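You operate a simulated robot arm through the tools that you are given. There is no shell and no other tool. Be economical: measure what you need, move in short steps, check, and stop when the job is done.

You are at the controls of a simulated robot arm. One attempt, no reset.

Task
Wipe the grease off the cold oven floor and refit the crumb tray.
Fine: draw the tray right out and rest it on the open door; leave the plug out; use the purple oven sponge and lay it back; spill no crumbs; shut the door after.

The check looks at the end state, three seconds after you hand in, the way a careful person would. Anything else that was tipped, shoved, dropped, spilled or broken makes it a failure.

Robot
A 7-joint arm with a two-finger parallel gripper, fixed in place. Base frame: the origin is at the foot of the arm, x ahead of it, y to its left, z up; the work surface is at about z = 86. Readings come in cm, degrees, newtons and seconds.
With the tool pointing down near the work surface it reaches from about 46 to 92 cm from the base axis. Its first joint turns from -115.0 to 115.0 degrees. Payload 3.91 kg.
Tool frame: the origin (TCP) lies between the finger pads and is the grasp point; the fingertips stand 3 cm ahead of it; z points along the fingers, y is the line along which they close. Largest opening 11 cm; finger width 2, thickness 1; the body of the gripper, 4.8 by 11.2 cm, starts 5.5 cm behind the TCP.
Orientation is told as [roll, pitch, yaw] about the base's x, y, z axes, in that order, counted from this pose: with the fingers straight down and closing along the base's y, the tool's x points along the base's -x, its y along +y and its z along -z.

Tools
- The arm moves only by the tool step_arm. Its argument "rows" is a list of rows, each a list of 7 numbers: the shift along the tool's x, y, z in m, then the turn, a rotation vector about the tool's x, y, z in degrees, then the finger opening in m, from 0 to 0.11. In form: [[dx, dy, dz, ax, ay, az, jaw], ...]. A call has 1 to 8 rows; each row shifts and turns the commanded pose from where the row before left it, along the tool's axes as they then stand. A row lasts 0.2 s, in which the tool goes at most 5 cm and 8.6 degrees; a call with a longer step from one row to the next is refused whole, and so is a gripper value outside its range. Where a pose cannot be reached the arm comes as near as it can. A force on the tool above 60 N (or 10 N above the force at the start of the call, whichever is more), or a blocked arm, ends the call early, and 0.2 s more pass. The fingers move at their own pace (about 15.3 cm/s each) and stop on an object; they squeeze with about 35 N. The grip force told is the motor's: it shows also when the fingers shut on nothing. Time passes only in rows, and 0.2 s behind the last, so rows that do not move let the fingers close. The reply holds the time, the measured pose of the TCP, the force on the tool along the base axes, the opening and the grip force, in the units named above and with some noise, and new pictures: "show" is both (left out), scene, wrist or none.
- Cameras (640 x 400 px; columns grow to the right, rows downward): "scene" is fixed at [22.75, -64.77, 152.27]; the picture's right is [0.71, -0.70, 0.00], its down [-0.44, -0.45, -0.78] and it looks along [0.55, 0.55, -0.63] (base axes); focal length 216 px, centre (320, 200). "wrist" rides on the gripper at [-3.6, 0, -5.7] in the tool frame; the picture's right is [0.00, -1.00, 0.00], its down [0.97, 0.00, -0.24] and it looks along [0.24, 0.00, 0.97] (tool axes); focal length 218 px, centre (320, 200). There is no depth. A picture from a camera that has moved, and an enlarged one, comes with that camera's place and axes in the base frame and with its lens. The place of the scene camera against the robot may be out by one fixed shift of up to 1.2 cm in any direction.
- raise_lower(by): slides the trunk up (or, below 0, down) by that many cm; the arm rides with it, the base frame stays. It gives what a move gives, with no picture.
- inspect(camera, box): a new picture of the part [left, top, right, bottom] of that camera's present view, enlarged. It takes no simulated time.
- hand_in(): hands the job in; it is judged then, once.

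Go step by step. Nothing tells you positions but the pictures and the camera data: compare them with the known pose of the tool, close in by small moves and look again before you grip or let go. The budget is 120 turns and 150 pictures, counting those below and the enlarged ones. Unless the task says otherwise, let go and move clear before handing in, and close with one line.

The tools are called after "Call:" as name(argument=value, ...) on one line, values as JSON. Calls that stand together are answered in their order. step_arm: Moves the arm, as the interface text tells. Its arguments: {"type":"object","properties":{"rows":{"type":"array"},"show":{"type":"string","enum":["both","scene","wrist","none"]}},"required":["rows"]} The other tools are called the same way: raise_lower (by) slides the trunk up or down; inspect (camera, box) takes an enlarged picture of a part of a camera's view; hand_in () hands the job in.

At the start:

```text
t: 0.0
position: [42.29, 22.94, 138.05]
tcp_rot: [0.0, 0.1, 0.0]
force: [0.1, 0.2, -0.3]
finger_gap: 10.99
gripper_force: 0.0
trunk travel left (down, up): [-82.5, 16.5]
```

scene: 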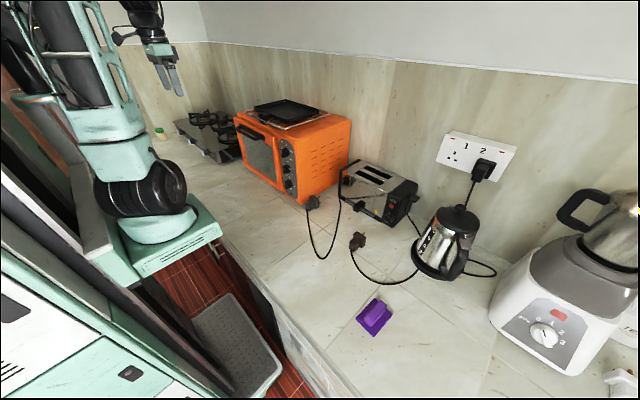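
wrist: 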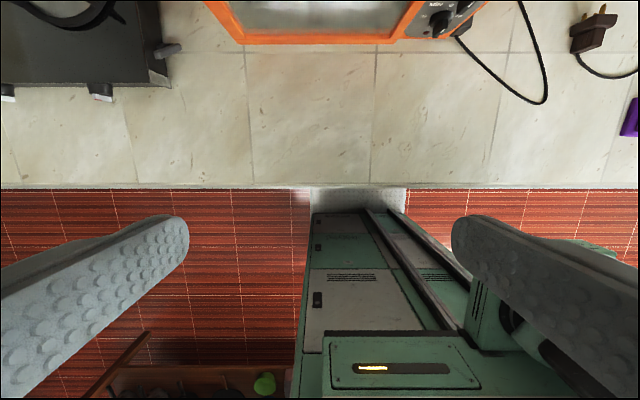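

I see an orange toaster oven on the counter ahead, a toaster, a kettle, two plugs on leads and a purple sponge. I'll enlarge the oven and the sponge before moving.

Call:
inspect(camera="scene", box=[220, 80, 380, 220])

Call:
inspect(camera="scene", box=[290, 190, 470, 350])

Call:
inspect(camera="wrist", box=[180, 0, 500, 200])

```text
2.86 times, centred on (300, 150) of scene
camera zoom: at [22.75, -64.77, 152.27], right [0.71, -0.7, 0.0], down [-0.44, -0.45, -0.78], along [0.55, 0.55, -0.63], focal length 618 px, centre (377, 343)
```

zoom: 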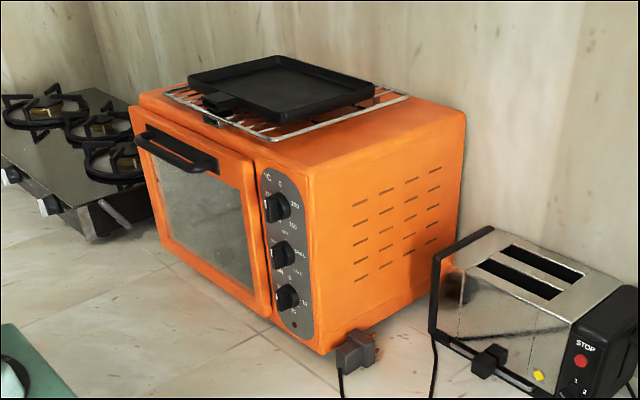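

```text
2.50 times, centred on (380, 270) of scene
camera zoom: at [22.75, -64.77, 152.27], right [0.71, -0.7, 0.0], down [-0.44, -0.45, -0.78], along [0.55, 0.55, -0.63], focal length 541 px, centre (170, 25)
```

zoom: 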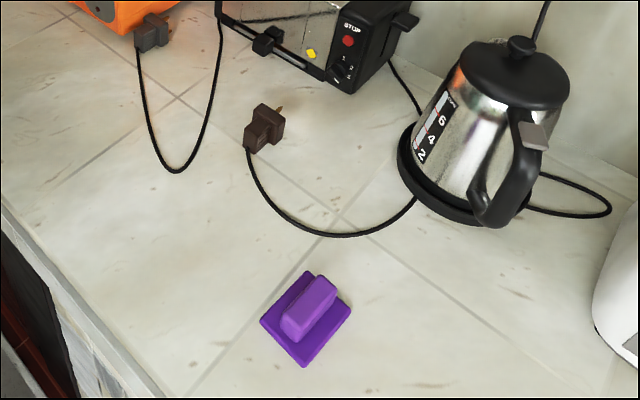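

```text
2.00 times, centred on (340, 100) of wrist
camera zoom: at [45.82, 23.04, 143.79], right [0.0, -1.0, 0.0], down [-0.97, 0.0, 0.24], along [-0.24, 0.0, -0.97], focal length 436 px, centre (280, 400)
```

zoom: 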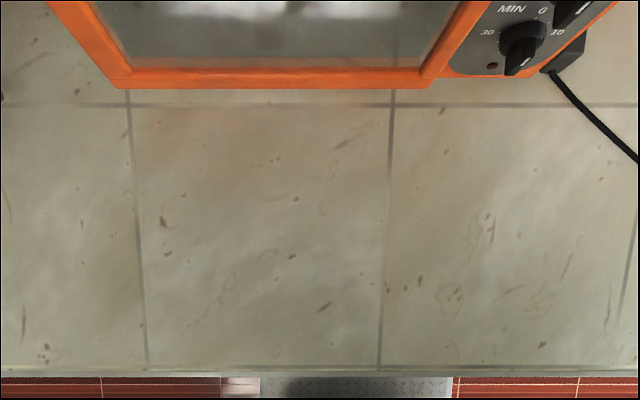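

The oven door runs about y 6–41 with its front at x≈69 and top at z≈119, hinged at the bottom, with the handle near the top. I'll tilt the tool forward to see the handle through the wrist camera.

Call:
step_arm(rows=[[0, 0, 0.02, 0, -8, 0, 0.06], [0, 0, 0.02, 0, -8, 0, 0.06], [0, 0, 0.02, 0, -8, 0, 0.06], [0, 0, 0.02, 0, -8, 0, 0.06], [0, 0, 0.0, 0, -8, 0, 0.06], [0, 0, 0.0, 0, -8, 0, 0.06], [0, 0, 0.0, 0, -8, 0, 0.06], [0, 0, 0.0, 0, -4, 0, 0.06]])

```text
t: 1.8
position: [44.6, 22.37, 130.44]
tcp_rot: [0.0, -60.3, -1.2]
force: [-0.8, -0.2, 0.4]
finger_gap: 6.03
gripper_force: 0.0
trunk travel left (down, up): [-82.5, 16.5]
camera wrist: at [41.38, 22.59, 136.31], right [-0.02, -1.0, 0.0], down [-0.69, 0.01, -0.72], along [0.72, -0.02, -0.69], focal length 218 px, centre (320, 200)
```

scene: 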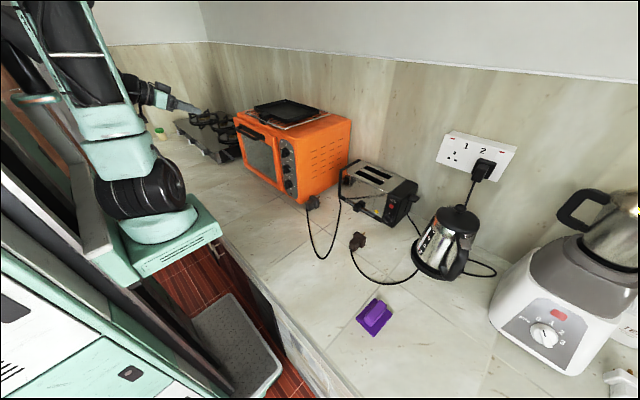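
wrist: 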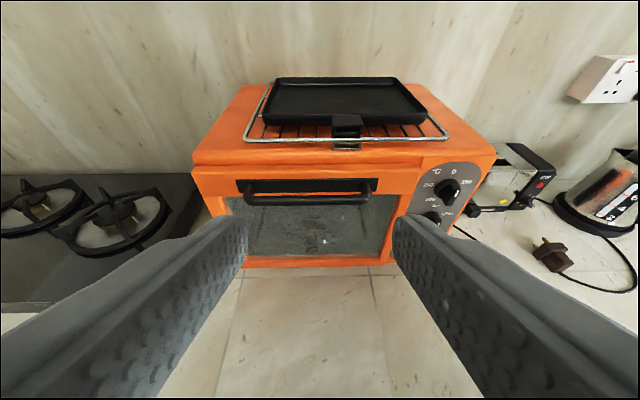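

Call:
inspect(camera="wrist", box=[190, 130, 430, 280])

Call:
inspect(camera="scene", box=[230, 95, 310, 145])

```text
2.67 times, centred on (310, 205) of wrist
camera zoom: at [41.38, 22.59, 136.31], right [-0.02, -1.0, 0.0], down [-0.69, 0.01, -0.72], along [0.72, -0.02, -0.69], focal length 582 px, centre (347, 187)
```

zoom: 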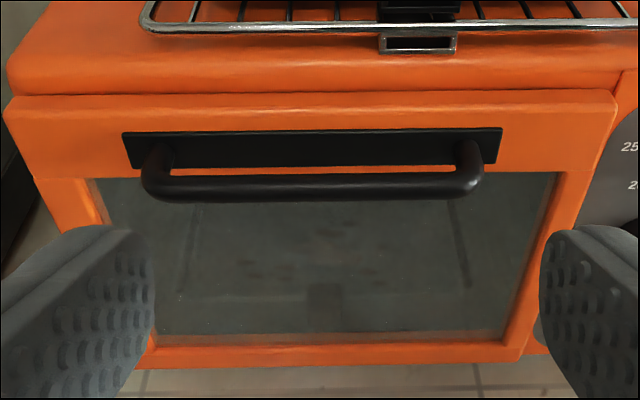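

```text
8.00 times, centred on (270, 120) of scene
camera zoom: at [22.75, -64.77, 152.27], right [0.71, -0.7, 0.0], down [-0.44, -0.45, -0.78], along [0.55, 0.55, -0.63], focal length 1732 px, centre (720, 840)
```

zoom: 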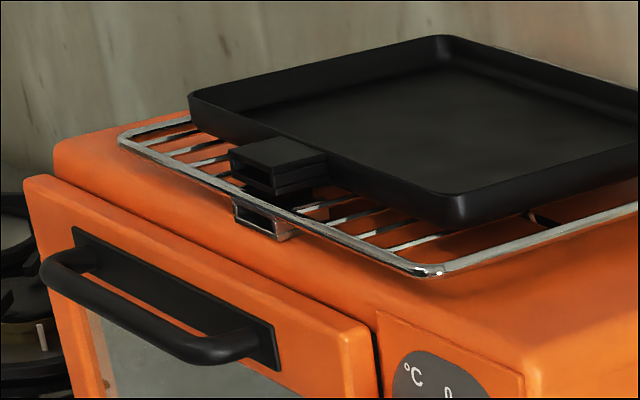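

The handle is a round bar about 1.8 cm thick at roughly (63.5, 15–32, 114.5), standing about 4 cm off the door. I'll tilt to 45°, roll the gripper 90° so it closes across the bar, and stop about 10 cm short.

Call:
step_arm(rows=[[0, 0, 0, 0, 7.6, 0, 0.06], [0, 0, 0, 0, 7.7, 0, 0.06], [-0.007, 0.004, 0.04, 0, 0, 0, 0.06], [-0.007, 0.004, 0.04, 0, 0, 0, 0.06], [-0.007, 0.005, 0.04, 0, 0, 0, 0.06], [0, 0, 0.02, 0, 0, 8.2, 0.05], [0, 0, 0, 0, 0, 8.2, 0.05], [0, 0, 0, 0, 0, 8.2, 0.05]], show="none")

Call:
step_arm(rows=[[0, 0, 0, 0, 0, 8.2, 0.05], [0, 0, 0, 0, 0, 8.2, 0.05], [0, 0, 0, 0, 0, 8.2, 0.05], [0, 0, 0, 0, 0, 8.2, 0.05], [0, 0, 0, 0, 0, 8.2, 0.05], [0, 0, 0, 0, 0, 8.2, 0.05], [0, 0, 0, 0, 0, 8.2, 0.05], [0, 0, 0, 0, 0, 8.0, 0.05]])

```text
t: 3.6
position: [55.36, 24.3, 121.78]
tcp_rot: [22.5, -39.7, -33.1]
force: [-0.3, -0.6, -0.2]
finger_gap: 4.99
gripper_force: 0.1
trunk travel left (down, up): [-82.5, 16.5]
```

```text
t: 5.4
position: [55.29, 24.37, 122.79]
tcp_rot: [43.9, 2.5, -90.3]
force: [0.1, 0.3, -0.1]
finger_gap: 5.0
gripper_force: 0.0
trunk travel left (down, up): [-82.5, 16.5]
camera wrist: at [51.3, 20.76, 126.84], right [-0.72, 0.03, -0.69], down [-0.16, 0.96, 0.21], along [0.67, 0.27, -0.69], focal length 218 px, centre (320, 200)
```

scene: 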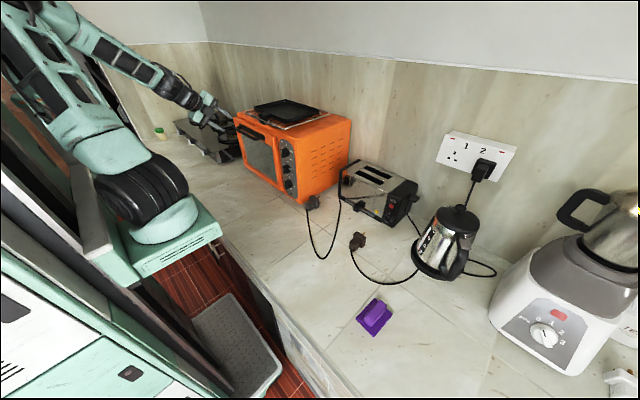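
wrist: 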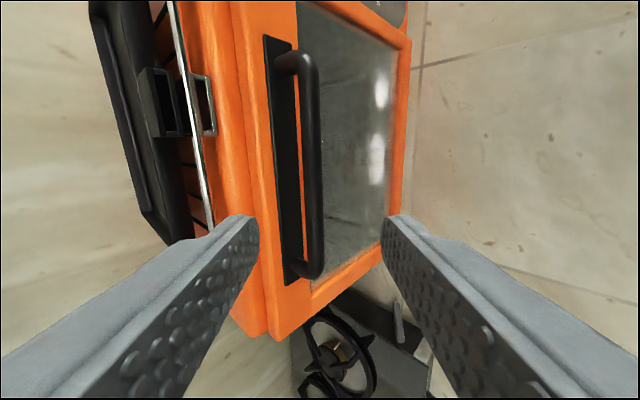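

The bar centre works out at about (64.2, 24, 114.4), 12 cm straight ahead of the tool. I'll narrow the jaws, advance 8 cm and look again.

Call:
step_arm(rows=[[0, 0.006, 0.03, 0, 0, 0, 0.036], [0, 0, 0.03, 0, 0, 0, 0.036], [0, 0, 0.02, 0, 0, 0, 0.036], [0, 0, 0, 0, 0, 0, 0.036]], show="wrist")

```text
t: 6.1
position: [60.17, 25.09, 122.54]
tcp_rot: [42.7, 9.4, -90.3]
force: [0.2, 0.5, -0.6]
finger_gap: 3.6
gripper_force: 0.1
trunk travel left (down, up): [-82.5, 16.5]
stopped in row 3: the arm was blocked; the commanded pose is now the measured one
camera wrist: at [56.18, 21.0, 126.07], right [-0.73, 0.11, -0.67], down [-0.16, 0.93, 0.33], along [0.66, 0.35, -0.67], focal length 218 px, centre (320, 200)
```

wrist: 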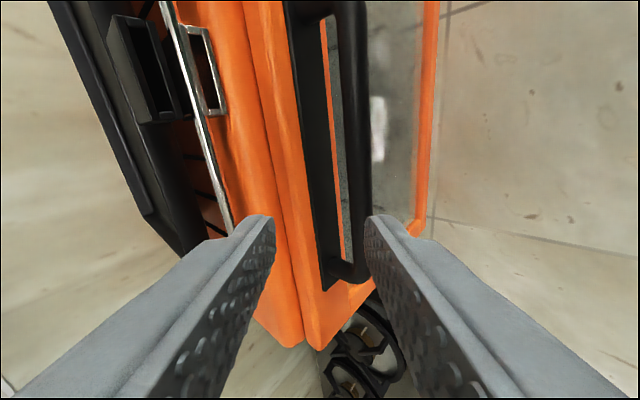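

The arm stalled at what looks like a joint limit, with the tool tilted 9° and no contact. I'll back off and lower the trunk for a better elbow shape.

Call:
step_arm(rows=[[0, 0, -0.03, 0, 0, 0, 0.036], [0, 0, -0.03, 0, -4, 0, 0.036], [0, 0, -0.02, 0, -4, 0, 0.036]], show="none")

Call:
raise_lower(by=-10)

Call:
step_arm(rows=[[0, 0, 0, 0, -1, 0, 0.036]])

```text
t: 6.9
position: [55.04, 24.8, 127.89]
tcp_rot: [42.1, 2.6, -95.3]
force: [0.7, -1.4, -0.3]
finger_gap: 3.61
gripper_force: 0.1
out of reach, approached as far as the arm can: row 3
trunk travel left (down, up): [-82.5, 16.5]
```

```text
t: 8.2
position: [55.05, 24.82, 117.97]
tcp_rot: [42.0, 2.8, -95.4]
force: [-0.4, 0.1, -0.9]
finger_gap: 3.64
gripper_force: 0.0
trunk travel left (down, up): [-72.5, 26.5]
```

```text
t: 8.6
position: [55.14, 24.72, 117.93]
tcp_rot: [42.1, 2.1, -96.1]
force: [-0.6, 0.3, -0.7]
finger_gap: 3.61
gripper_force: 0.0
trunk travel left (down, up): [-72.5, 26.5]
camera wrist: at [50.86, 21.53, 122.05], right [-0.74, 0.1, -0.67], down [-0.06, 0.98, 0.21], along [0.67, 0.2, -0.71], focal length 218 px, centre (320, 200)
```

scene: 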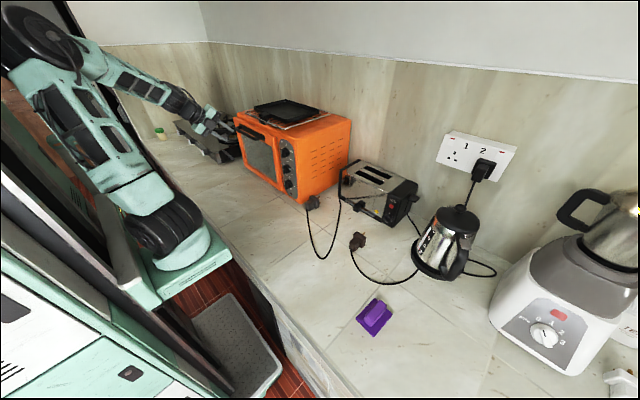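
wrist: 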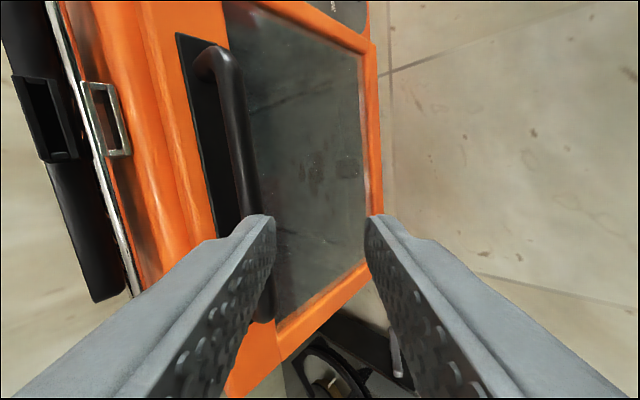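

Call:
step_arm(rows=[[0, 0.023, 0, 0, 0, 3, 0.036], [0, 0.022, 0, 0, 0, 2, 0.036], [0, 0, 0.02, 0, 0, 0, 0.036], [0, 0, 0.02, 0, 0, 0, 0.036]], show="wrist")

```text
t: 9.6
position: [61.17, 23.6, 118.22]
tcp_rot: [41.5, 6.2, -100.2]
force: [0.5, 0.1, 0.0]
finger_gap: 3.6
gripper_force: 0.1
trunk travel left (down, up): [-72.5, 26.5]
camera wrist: at [56.71, 20.46, 122.14], right [-0.72, 0.2, -0.66], down [0.01, 0.96, 0.28], along [0.69, 0.2, -0.7], focal length 218 px, centre (320, 200)
```

wrist: 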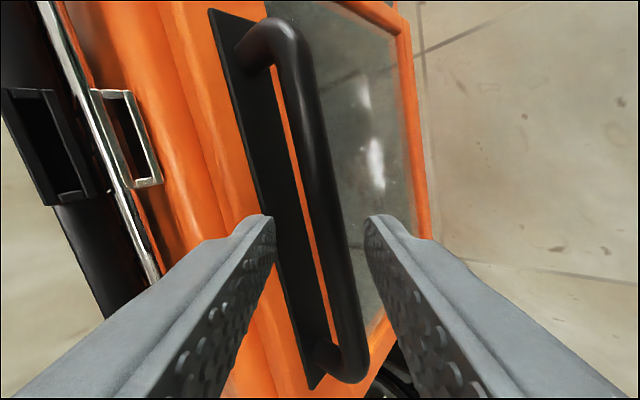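

The bar is now centred between the fingers but skewed about 10°. I'll correct that roll and advance.

Call:
step_arm(rows=[[0, 0, 0, 0, 0, -6, 0.036], [0, 0, 0.01, 0, 0, -4, 0.036], [0, 0, 0.015, 0, 0, 0, 0.036], [0, 0, 0.012, 0, 0, 0, 0.036]])

```text
t: 10.8
position: [62.93, 23.95, 116.95]
tcp_rot: [41.3, 1.8, -92.1]
force: [-36.2, -7.3, 10.2]
finger_gap: 2.88
gripper_force: 0.1
trunk travel left (down, up): [-72.5, 26.5]
stopped in row 4: the force on the tool passed its limit (the readings are from after the stop); the commanded pose is now the measured one
camera wrist: at [58.98, 20.51, 121.02], right [-0.75, 0.05, -0.66], down [-0.12, 0.97, 0.21], along [0.65, 0.24, -0.72], focal length 218 px, centre (320, 200)
```

scene: 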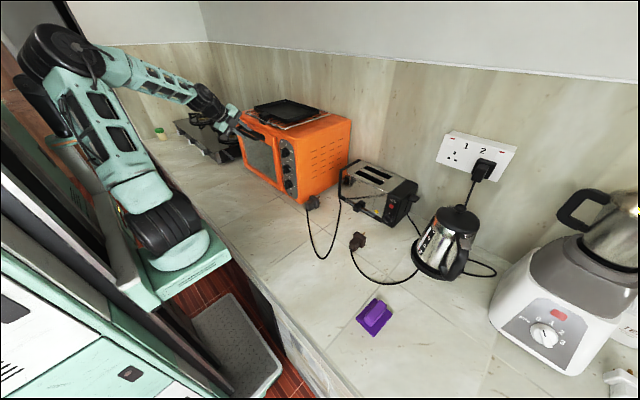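
wrist: 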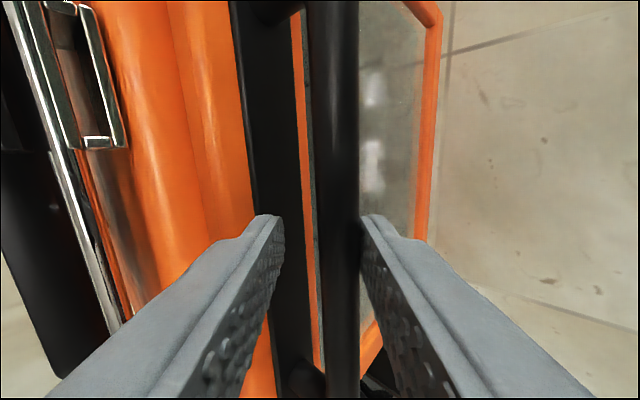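

The upper fingertip is touching the door and the bar lies between the fingertips, biased to the lower finger. I'll go straight down a little and close.

Call:
step_arm(rows=[[0, -0.006, 0.001, 0, 0, 0, 0.032], [0, -0.003, 0.009, 0, 0, 0, 0.032], [0, 0, 0, 0, 0, 0, 0.0], [0, 0, 0, 0, 0, 0, 0.0]], show="wrist")

```text
t: 11.3
position: [62.98, 23.95, 116.87]
tcp_rot: [41.0, 3.4, -92.2]
force: [-37.2, -1.4, 3.8]
finger_gap: 2.87
gripper_force: 0.1
trunk travel left (down, up): [-72.5, 26.5]
stopped in row 2: the force on the tool passed its limit (the readings are from after the stop); the commanded pose is now the measured one
camera wrist: at [58.98, 20.39, 120.89], right [-0.75, 0.07, -0.65], down [-0.12, 0.96, 0.24], along [0.65, 0.26, -0.72], focal length 218 px, centre (320, 200)
```

wrist: 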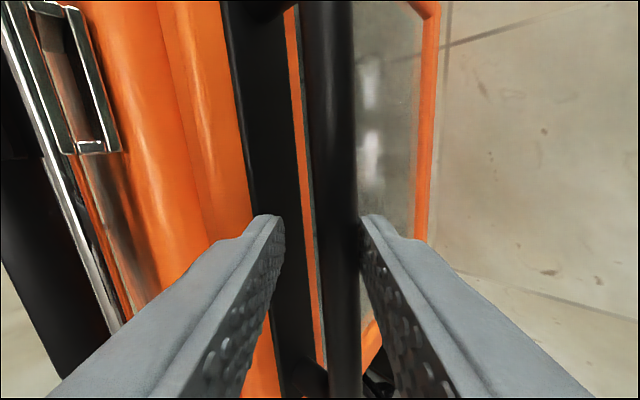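

Call:
step_arm(rows=[[0, 0, 0, 0, 0, 0, 0.0], [0, 0, 0, 0, 0, 0, 0.0]], show="wrist")

```text
t: 11.7
position: [62.63, 23.97, 116.38]
tcp_rot: [39.8, 3.6, -92.2]
force: [-15.5, 1.3, -9.6]
finger_gap: 1.56
gripper_force: 45.2
trunk travel left (down, up): [-72.5, 26.5]
stopped in row 1: the force on the tool passed its limit (the readings are from after the stop); the commanded pose is now the measured one
camera wrist: at [58.69, 20.38, 120.49], right [-0.77, 0.07, -0.64], down [-0.12, 0.96, 0.24], along [0.63, 0.26, -0.73], focal length 218 px, centre (320, 200)
```

wrist: 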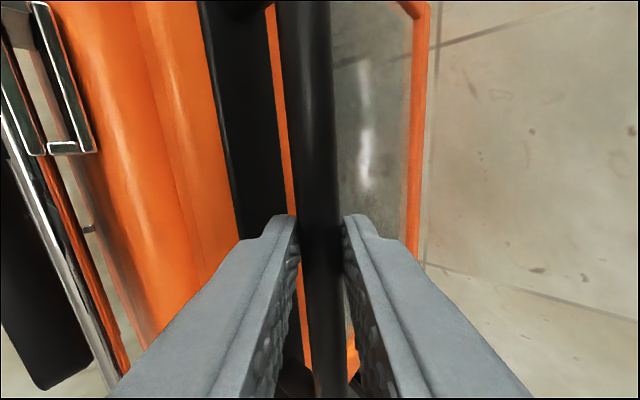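

The bar is gripped (1.56 cm gap, 45 N). I'll start pulling the door along its arc.

Call:
step_arm(rows=[[0, -0.01, -0.005, 0, 0, 0, 0.0], [0, -0.01, -0.0045, 0, 0, 0, 0.0], [0, -0.0205, -0.0088, 0, 0, 0, 0.0], [0, -0.0215, -0.0055, 0, 0, 0, 0.0], [0, -0.0215, -0.0055, 0, 0, 0, 0.0]])

```text
t: 12.9
position: [54.83, 23.89, 113.63]
tcp_rot: [39.9, 3.8, -93.1]
force: [-3.8, -10.7, 5.7]
finger_gap: 1.68
gripper_force: 44.3
trunk travel left (down, up): [-72.5, 26.5]
camera wrist: at [50.83, 20.37, 117.73], right [-0.77, 0.08, -0.64], down [-0.1, 0.96, 0.25], along [0.64, 0.26, -0.73], focal length 218 px, centre (320, 200)
```

scene: 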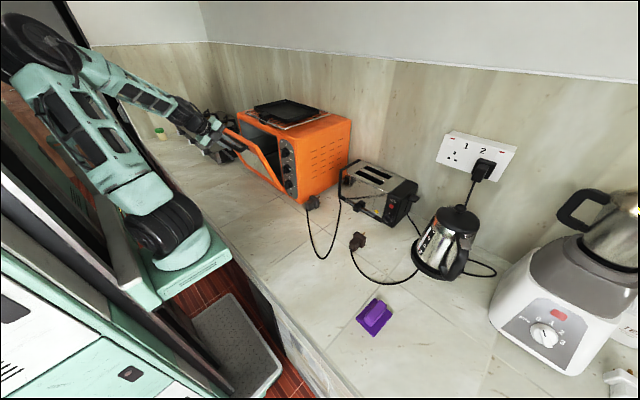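
wrist: 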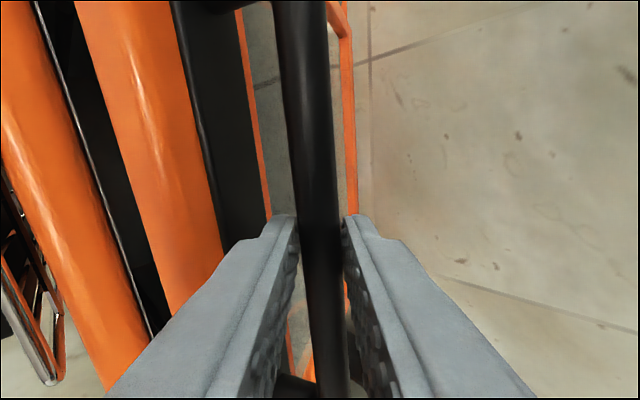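

Call:
step_arm(rows=[[0, -0.0224, -0.0017, 0, 0, 0, 0.0], [0, -0.0224, -0.0017, 0, 0, 0, 0.0], [0, -0.022, 0.0022, 0, 0, 0, 0.0], [0, -0.022, 0.0022, 0, 0, 0, 0.0], [0, -0.0217, 0.0058, 0, 0, 0, 0.0], [0, -0.0217, 0.0058, 0, 0, 0, 0.0]])

```text
t: 13.9
position: [52.04, 25.59, 110.97]
tcp_rot: [35.8, 11.1, -94.9]
force: [3.8, -8.2, -4.8]
finger_gap: 1.82
gripper_force: 45.2
out of reach, approached as far as the arm can: row 1, 2, 3, 4, 5
trunk travel left (down, up): [-72.5, 26.5]
stopped in row 5: the arm was blocked; the commanded pose is now the measured one
camera wrist: at [48.23, 21.62, 114.83], right [-0.8, 0.18, -0.57], down [-0.06, 0.92, 0.38], along [0.6, 0.34, -0.73], focal length 218 px, centre (320, 200)
```

scene: 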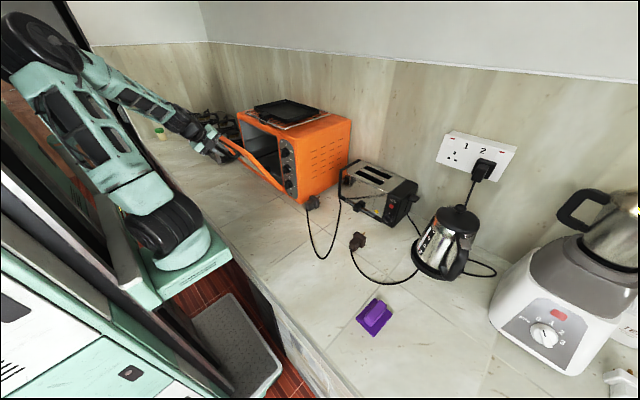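
wrist: 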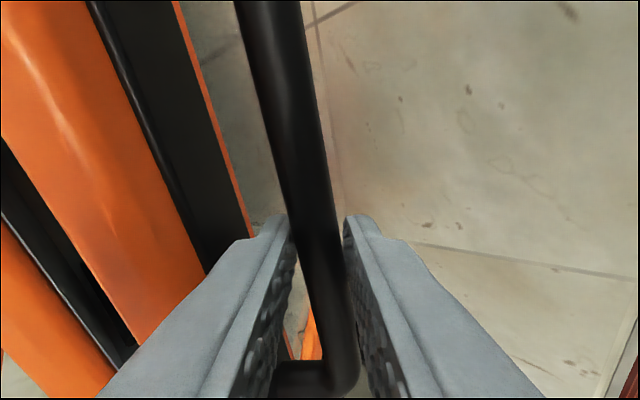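

The arm is at a joint limit with the door about 30° open. I'll ease the fingers apart, still caging the bar, to see whether the door holds its angle.

Call:
step_arm(rows=[[0, 0, 0, 0, 0, 0, 0.024], [0, 0, 0, 0, 0, 0, 0.03], [0, 0, 0, 0, 0, 0, 0.03]], show="wrist")

```text
t: 14.7
position: [51.82, 25.79, 111.07]
tcp_rot: [35.6, 11.3, -94.8]
force: [-1.5, 0.2, 0.0]
finger_gap: 2.97
gripper_force: 0.0
trunk travel left (down, up): [-72.5, 26.5]
camera wrist: at [48.08, 21.77, 114.88], right [-0.8, 0.18, -0.57], down [-0.06, 0.92, 0.38], along [0.6, 0.34, -0.72], focal length 218 px, centre (320, 200)
```

wrist: 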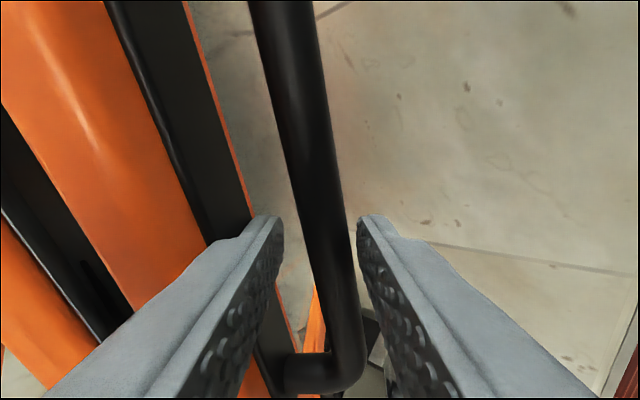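

The door stays put by itself. I'll back out, roll the gripper back to normal, and then push the door down from its inner side.

Call:
step_arm(rows=[[0, 0, -0.025, 0, 0, 0, 0.034], [0, 0, -0.03, 0, 0, 0, 0.034], [0, 0, -0.03, 0, 0, -8, 0.034], [0, 0, -0.02, 0, 0, -8, 0.034], [0, 0, 0, 0, 0, -8, 0.03], [0, 0, 0, 0, 0, -8, 0.02], [0, 0, 0, 0, 0, -8, 0.01], [0, 0, 0, 0, 0, -8, 0.0]], show="scene")

```text
t: 16.5
position: [49.7, 26.26, 118.43]
tcp_rot: [33.6, -17.5, -55.4]
force: [-0.6, 0.4, 0.2]
finger_gap: 0.0
gripper_force: 35.3
out of reach, approached as far as the arm can: row 1, 2, 3
trunk travel left (down, up): [-72.5, 26.5]
```

scene: 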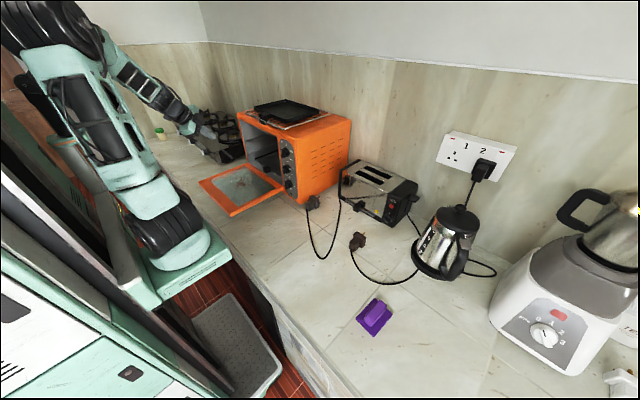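

The door has swung fully open. I'll finish rolling back, level the tool and look into the oven.

Call:
step_arm(rows=[[0, 0, 0, 0, 0, -8, 0.0], [0, 0, 0, 0, 0, -8, 0.0], [0, 0, 0, 0, 0, -8, 0.0], [0, 0, 0, 0, 0, -8, 0.0], [0, 0, 0, 0, 0, -8, 0.0], [0, 0, 0, 0, 0, -2, 0.0]], show="wrist")

Call:
inspect(camera="scene", box=[190, 90, 350, 225])

```text
t: 17.9
position: [49.57, 26.29, 118.38]
tcp_rot: [13.5, -35.1, -12.2]
force: [-0.5, -0.2, -0.1]
finger_gap: 0.02
gripper_force: 35.1
trunk travel left (down, up): [-72.5, 26.5]
camera wrist: at [48.94, 25.22, 125.03], right [-0.08, -0.98, -0.19], down [-0.92, 0.14, -0.37], along [0.39, 0.14, -0.91], focal length 218 px, centre (320, 200)
```

wrist: 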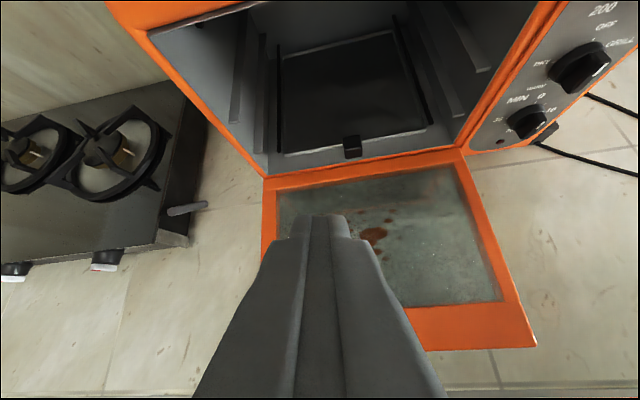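

```text
2.96 times, centred on (270, 158) of scene
camera zoom: at [22.75, -64.77, 152.27], right [0.71, -0.7, 0.0], down [-0.44, -0.45, -0.78], along [0.55, 0.55, -0.63], focal length 641 px, centre (468, 326)
```

zoom: 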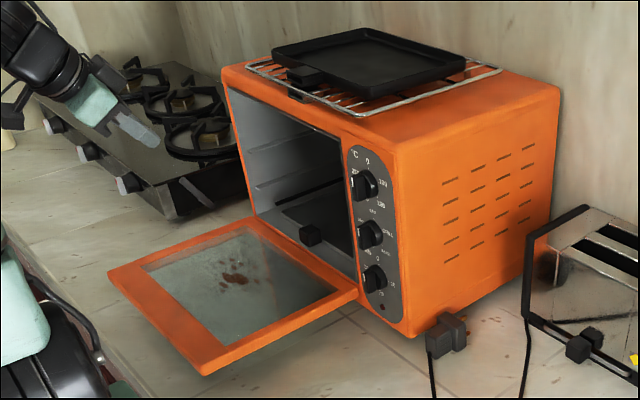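

The tray sits on the oven floor with a black knob at its front centre, and the door lies flat. I'll square the tool up at 60° pitch and look closer.

Call:
step_arm(rows=[[0, 0, 0, 1.05, -5.9, -2.8, 0.03], [0, 0, 0, 1.05, -5.9, -2.8, 0.05], [0, 0, 0, 1.05, -5.9, -2.8, 0.05], [0, 0, 0, 1.05, -5.9, -2.8, 0.06], [0.03, -0.01, 0, 0, 0, 0, 0.06], [0.03, -0.01, 0, 0, 0, 0, 0.06]])

```text
t: 19.3
position: [47.02, 24.2, 113.22]
tcp_rot: [0.0, -60.1, -1.0]
force: [-0.1, -0.1, 0.2]
finger_gap: 6.01
gripper_force: 0.0
trunk travel left (down, up): [-72.5, 26.5]
camera wrist: at [43.72, 24.43, 119.22], right [-0.01, -1.0, 0.0], down [-0.69, 0.01, -0.72], along [0.72, -0.01, -0.69], focal length 218 px, centre (320, 200)
```

scene: 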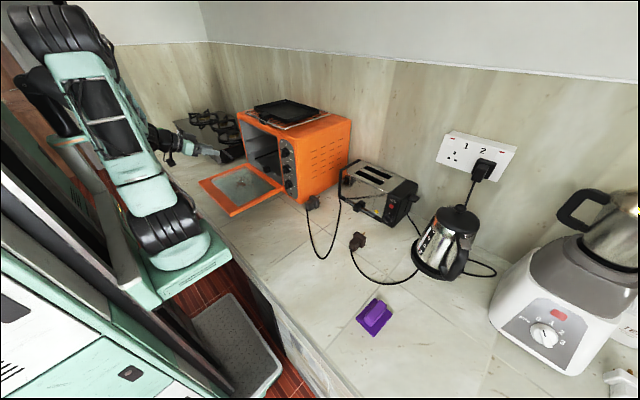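
wrist: 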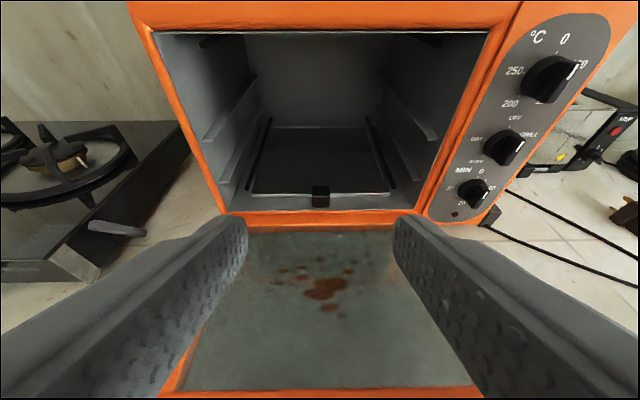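

Call:
inspect(camera="wrist", box=[200, 60, 440, 220])

Call:
inspect(camera="wrist", box=[220, 210, 420, 335])

```text
2.50 times, centred on (320, 140) of wrist
camera zoom: at [43.72, 24.43, 119.22], right [-0.01, -1.0, 0.0], down [-0.69, 0.01, -0.72], along [0.72, -0.01, -0.69], focal length 546 px, centre (320, 350)
```

zoom: 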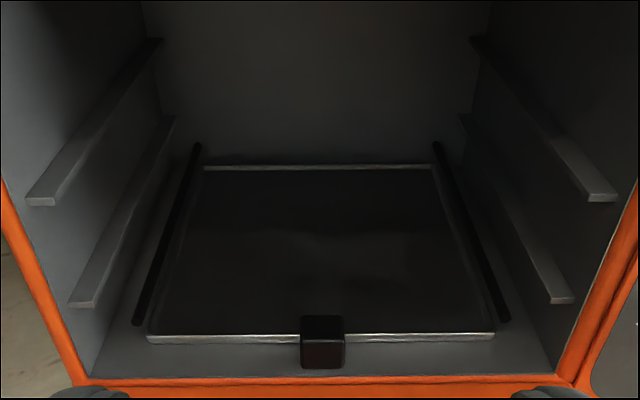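

```text
3.20 times, centred on (320, 272) of wrist
camera zoom: at [43.72, 24.43, 119.22], right [-0.01, -1.0, 0.0], down [-0.69, 0.01, -0.72], along [0.72, -0.01, -0.69], focal length 698 px, centre (320, -32)
```

zoom: 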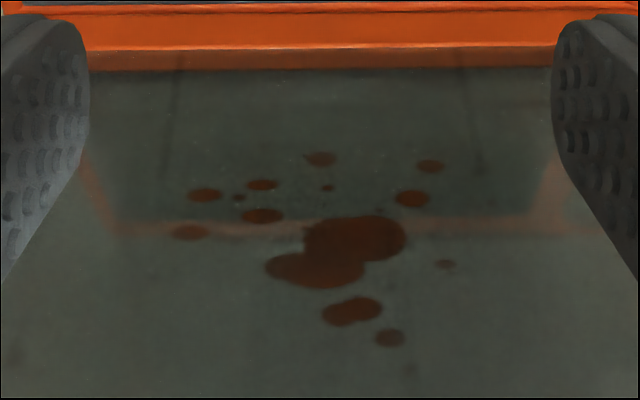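

The tray is about 25 × 26 cm at x≈72–98, with its knob about 2.8 cm wide near (71, 24, 94). There's also a stain on the door glass. I'll approach to about 8 cm from the knob and check alignment.

Call:
step_arm(rows=[[0.009, 0, 0.04, 0, 0, 0, 0.05], [0.009, 0, 0.04, 0, 0, 0, 0.05], [0.009, 0, 0.04, 0, 0, 0, 0.05], [0.009, 0, 0.04, 0, 0, 0, 0.05], [0.009, 0, 0.04, 0, 0, 0, 0.05], [0, 0, 0, 0, 0, 0, 0.05]])

```text
t: 20.7
position: [61.63, 23.73, 99.3]
tcp_rot: [-0.1, -60.0, -0.1]
force: [-0.3, 0.3, -0.9]
finger_gap: 5.0
gripper_force: 0.1
trunk travel left (down, up): [-72.5, 26.5]
camera wrist: at [58.36, 23.92, 105.22], right [0.0, -1.0, 0.0], down [-0.69, 0.0, -0.72], along [0.72, 0.0, -0.69], focal length 218 px, centre (320, 200)
```

scene: 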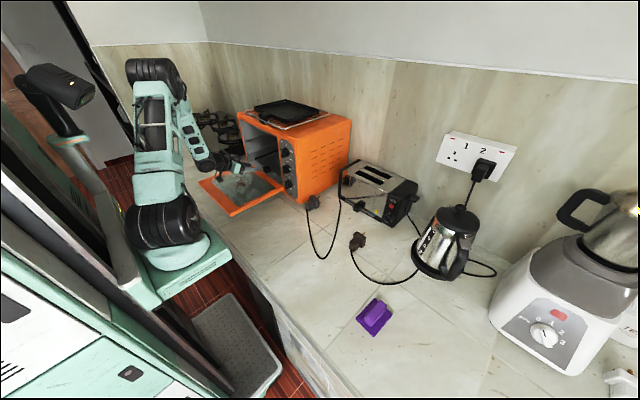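
wrist: 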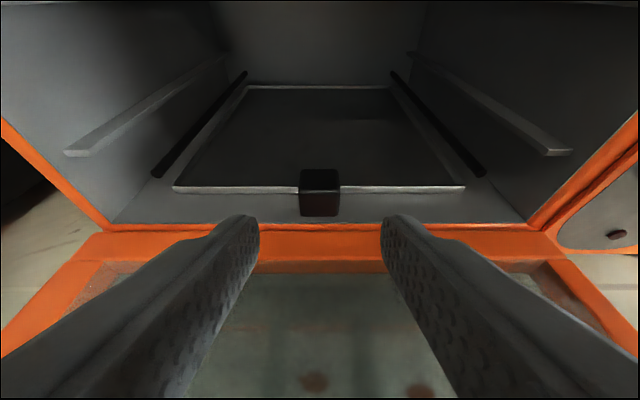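

The measurements agree: the knob is centred in y with its front at x≈70 and z 92.3–95. I'll advance 8.2 cm.

Call:
step_arm(rows=[[0, 0, 0.03, 0, 0, 0, 0.05], [0, 0, 0.03, 0, 0, 0, 0.05], [0, 0, 0.022, 0, 0, 0, 0.05], [0, 0, 0, 0, 0, 0, 0.05]], show="wrist")

```text
t: 21.7
position: [68.41, 23.92, 95.38]
tcp_rot: [0.1, -59.9, -0.2]
force: [-15.2, -3.8, 29.4]
finger_gap: 5.04
gripper_force: 0.1
trunk travel left (down, up): [-72.5, 26.5]
camera wrist: at [65.23, 24.16, 101.36], right [0.0, -1.0, 0.0], down [-0.69, 0.0, -0.72], along [0.72, 0.0, -0.69], focal length 218 px, centre (320, 200)
```

wrist: 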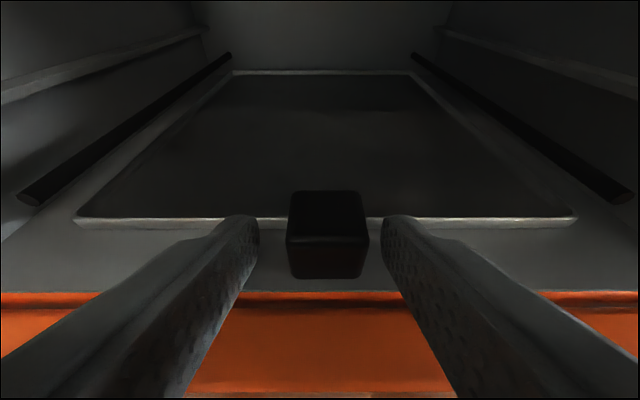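

The tips are touching the floor. I'll ease up 0.4 cm and close on the knob.

Call:
step_arm(rows=[[-0.004, 0, -0.002, 0, 0, 0, 0.05], [0, 0, 0, 0, 0, 0, 0.01], [0, 0, 0, 0, 0, 0, 0.01], [0, 0, 0, 0, 0, 0, 0.01]], show="wrist")

```text
t: 22.7
position: [68.78, 23.97, 95.64]
tcp_rot: [-0.3, -59.9, 0.1]
force: [0.2, 0.0, 0.0]
finger_gap: 2.94
gripper_force: 34.9
trunk travel left (down, up): [-72.5, 26.5]
camera wrist: at [65.47, 24.13, 101.7], right [0.0, -1.0, 0.0], down [-0.69, 0.0, -0.72], along [0.72, -0.01, -0.69], focal length 218 px, centre (320, 200)
```

wrist: 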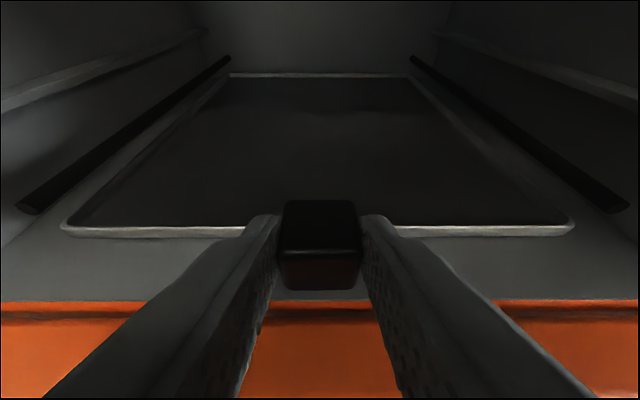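

The knob is held (2.9 cm gap). I'll lift slightly and draw the tray out slowly.

Call:
step_arm(rows=[[-0.004, 0, -0.0025, 0, 0, 0, 0.01], [0.005, 0, -0.0087, 0, 0, 0, 0.01], [0.01, 0, -0.0173, 0, 0, 0, 0.01], [0.01, 0, -0.0173, 0, 0, 0, 0.01], [0.01, 0, -0.0173, 0, 0, 0, 0.01], [0.01, 0, -0.0173, 0, 0, 0, 0.01]])

```text
t: 24.1
position: [59.88, 23.97, 95.92]
tcp_rot: [-0.2, -60.0, -0.2]
force: [0.8, -0.8, -2.1]
finger_gap: 2.92
gripper_force: 35.0
trunk travel left (down, up): [-72.5, 26.5]
camera wrist: at [56.52, 24.22, 101.91], right [-0.01, -1.0, 0.0], down [-0.69, 0.0, -0.72], along [0.72, 0.0, -0.69], focal length 218 px, centre (320, 200)
```

scene: 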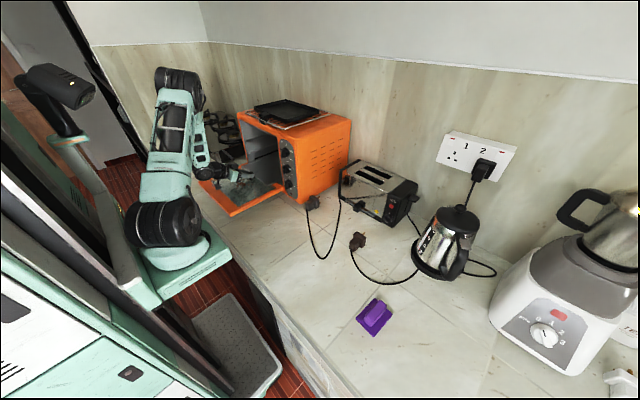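
wrist: 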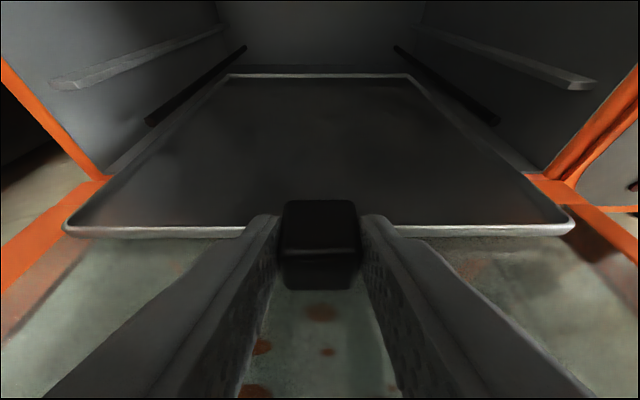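

Call:
step_arm(rows=[[0.01, 0, -0.0173, 0, 0, 0, 0.01], [0.01, 0, -0.0173, 0, 0, 0, 0.01], [0.01, 0, -0.0173, 0, 0, 0, 0.01], [0.01, 0, -0.0173, 0, 0, 0, 0.01], [0.01, 0, -0.0173, 0, 0, 0, 0.01]])

```text
t: 25.3
position: [49.64, 24.22, 95.93]
tcp_rot: [-0.1, -60.0, -0.1]
force: [0.3, 0.5, -1.1]
finger_gap: 2.91
gripper_force: 34.6
trunk travel left (down, up): [-72.5, 26.5]
camera wrist: at [46.44, 24.35, 101.84], right [-0.01, -1.0, 0.0], down [-0.69, 0.0, -0.72], along [0.72, 0.0, -0.69], focal length 218 px, centre (320, 200)
```

scene: 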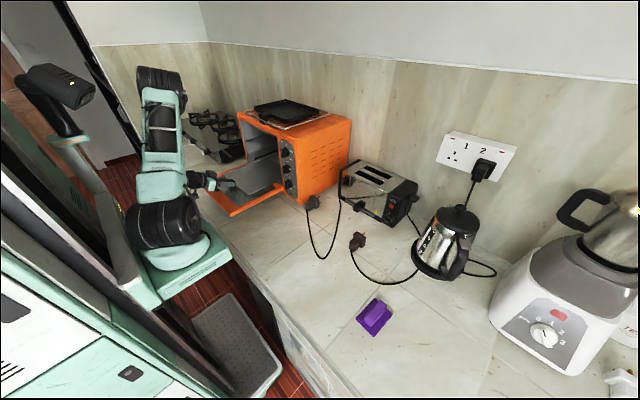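
wrist: 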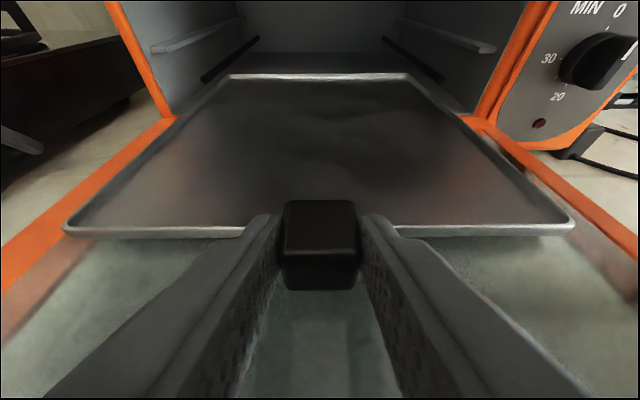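

Call:
step_arm(rows=[[0.01, 0, -0.0173, 0, 0, 0, 0.01], [0.01, 0, -0.0173, 0, 0, 0, 0.01], [0.01, 0, -0.0173, 0, 0, 0, 0.01]], show="wrist")

```text
t: 26.1
position: [43.95, 24.09, 96.07]
tcp_rot: [-0.3, -60.1, -0.2]
force: [0.0, 0.4, -1.5]
finger_gap: 2.92
gripper_force: 35.2
trunk travel left (down, up): [-72.5, 26.5]
camera wrist: at [40.64, 24.41, 102.09], right [-0.01, -1.0, 0.0], down [-0.69, 0.0, -0.72], along [0.72, 0.0, -0.69], focal length 218 px, centre (320, 200)
```

wrist: 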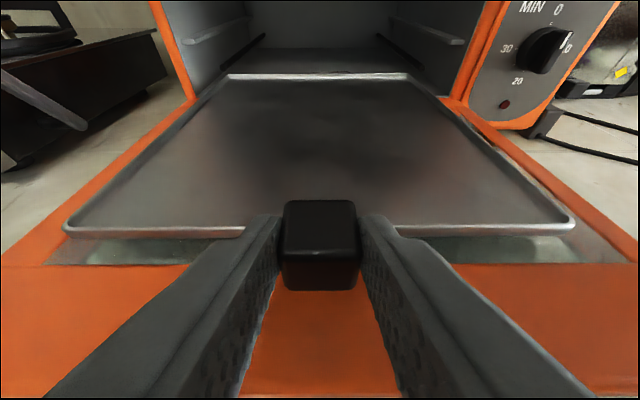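

Call:
step_arm(rows=[[0.01, 0, -0.0173, 0, 0, 0, 0.01], [0.01, 0, -0.0173, 0, 0, 0, 0.01]])

```text
t: 26.7
position: [39.88, 24.33, 96.25]
tcp_rot: [-0.2, -60.0, -0.1]
force: [0.3, 0.1, -1.5]
finger_gap: 2.95
gripper_force: 35.0
trunk travel left (down, up): [-72.5, 26.5]
camera wrist: at [36.53, 24.5, 102.14], right [0.0, -1.0, 0.0], down [-0.69, 0.0, -0.72], along [0.72, 0.0, -0.69], focal length 218 px, centre (320, 200)
```

scene: 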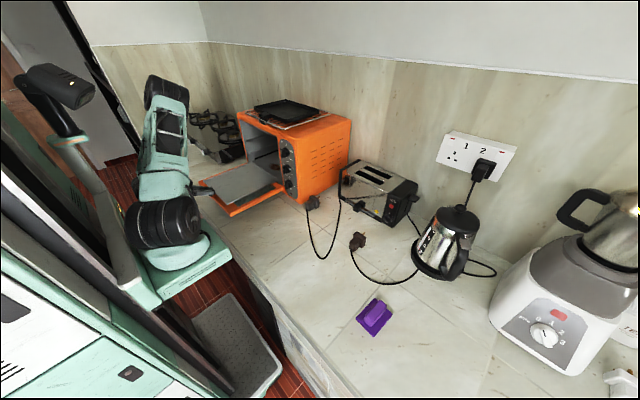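
wrist: 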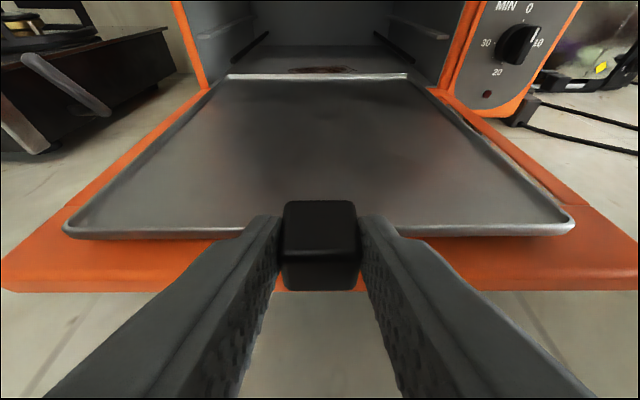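

The grease patch is now visible on the floor deep inside. I'll pull 2 cm more, set the tray down on the door and check its rear edge.

Call:
step_arm(rows=[[0.01, 0, -0.0173, 0, 0, 0, 0.01], [0.0, 0, 0, 0, 0, 0, 0.01]])

Call:
inspect(camera="scene", box=[190, 100, 350, 225])

Call:
inspect(camera="wrist", box=[160, 30, 480, 230])

```text
t: 27.3
position: [37.67, 24.22, 96.14]
tcp_rot: [-0.2, -60.0, -0.1]
force: [-0.8, 0.4, -1.2]
finger_gap: 2.93
gripper_force: 35.4
trunk travel left (down, up): [-72.5, 26.5]
camera wrist: at [34.35, 24.43, 102.07], right [-0.01, -1.0, 0.0], down [-0.69, 0.0, -0.72], along [0.72, 0.0, -0.69], focal length 218 px, centre (320, 200)
```

scene: 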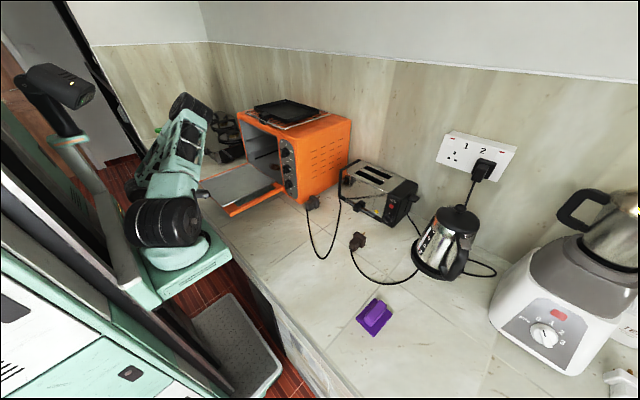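
wrist: 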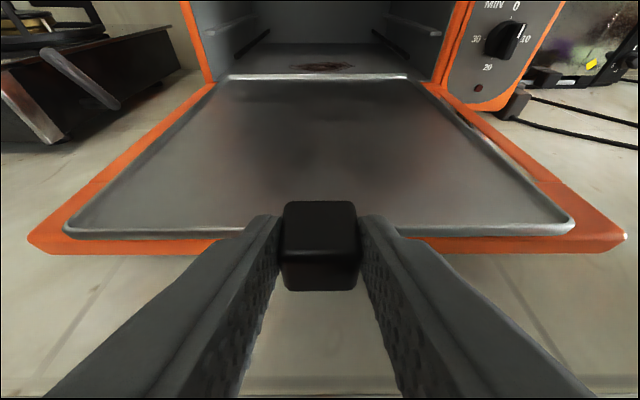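

```text
3.20 times, centred on (270, 162) of scene
camera zoom: at [22.75, -64.77, 152.27], right [0.71, -0.7, 0.0], down [-0.44, -0.45, -0.78], along [0.55, 0.55, -0.63], focal length 693 px, centre (480, 320)
```

zoom: 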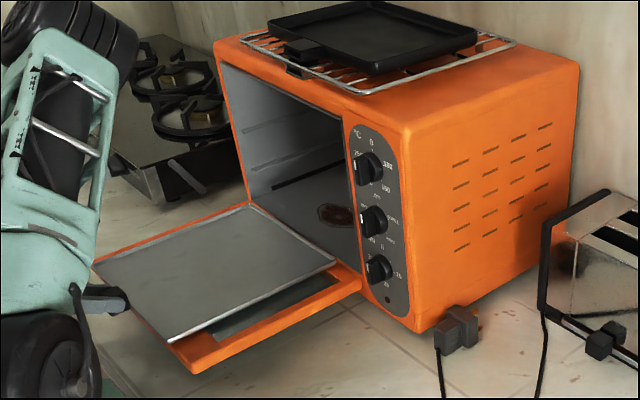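

```text
2.00 times, centred on (320, 130) of wrist
camera zoom: at [34.35, 24.43, 102.07], right [-0.01, -1.0, 0.0], down [-0.69, 0.0, -0.72], along [0.72, 0.0, -0.69], focal length 436 px, centre (320, 340)
```

zoom: 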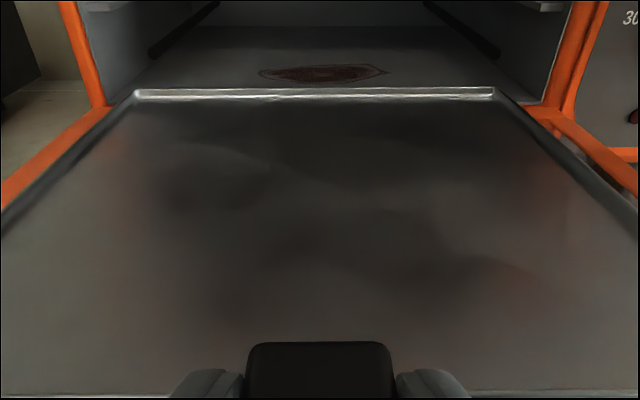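

The tray's rear edge is at the oven mouth and the tray is on the door. I'll lower its front gently, release and back away.

Call:
step_arm(rows=[[0.003, 0, -0.003, 0, 0, 0, 0.01], [0.003, 0, 0.0015, 0, 0, 0, 0.01], [0, 0, 0, 0, 0, 0, 0.025], [0, 0, 0, 0, 0, 0, 0.05]], show="wrist")

```text
t: 28.3
position: [37.21, 24.43, 95.83]
tcp_rot: [-0.2, -60.0, -0.2]
force: [0.3, -0.2, 0.1]
finger_gap: 5.01
gripper_force: 0.1
trunk travel left (down, up): [-72.5, 26.5]
camera wrist: at [33.96, 24.5, 101.69], right [0.0, -1.0, 0.0], down [-0.69, 0.0, -0.72], along [0.72, 0.0, -0.69], focal length 218 px, centre (320, 200)
```

wrist: 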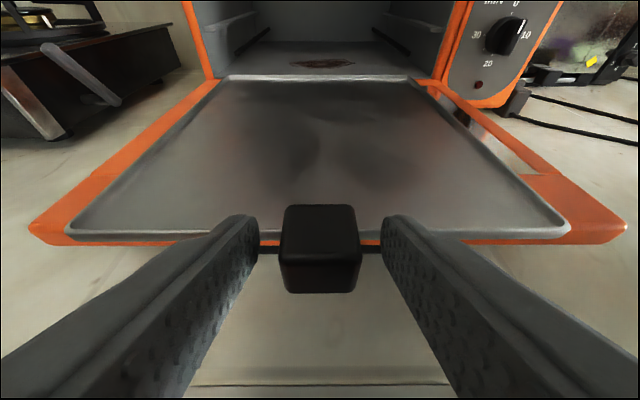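

The tray is free. I'll lift clear, then return the tool to pointing down.

Call:
step_arm(rows=[[-0.013, 0, -0.0075, 0, 0, 0, 0.05], [-0.026, 0, -0.015, 0, 0, 0, 0.05], [-0.035, 0, -0.02, 0, 0, 0, 0.05], [-0.035, 0, -0.02, 0, 0, 0, 0.05], [-0.035, 0, -0.02, 0, 0, 0, 0.05], [-0.035, 0, -0.02, 0, 0, 0, 0.05], [-0.03, 0, 0.02, 0, 7, 0, 0.05], [-0.02, 0, 0.03, 0, 7, 0, 0.05]], show="wrist")

```text
t: 30.1
position: [44.02, 24.49, 117.91]
tcp_rot: [0.2, -46.1, 0.0]
force: [-0.6, 0.0, 0.6]
finger_gap: 5.02
gripper_force: 0.2
trunk travel left (down, up): [-72.5, 26.5]
camera wrist: at [42.27, 24.7, 124.5], right [0.0, -1.0, 0.0], down [-0.85, 0.0, -0.53], along [0.53, 0.0, -0.85], focal length 218 px, centre (320, 200)
```

wrist: 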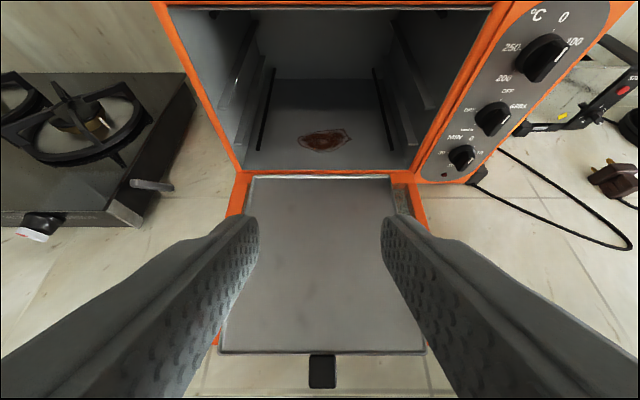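

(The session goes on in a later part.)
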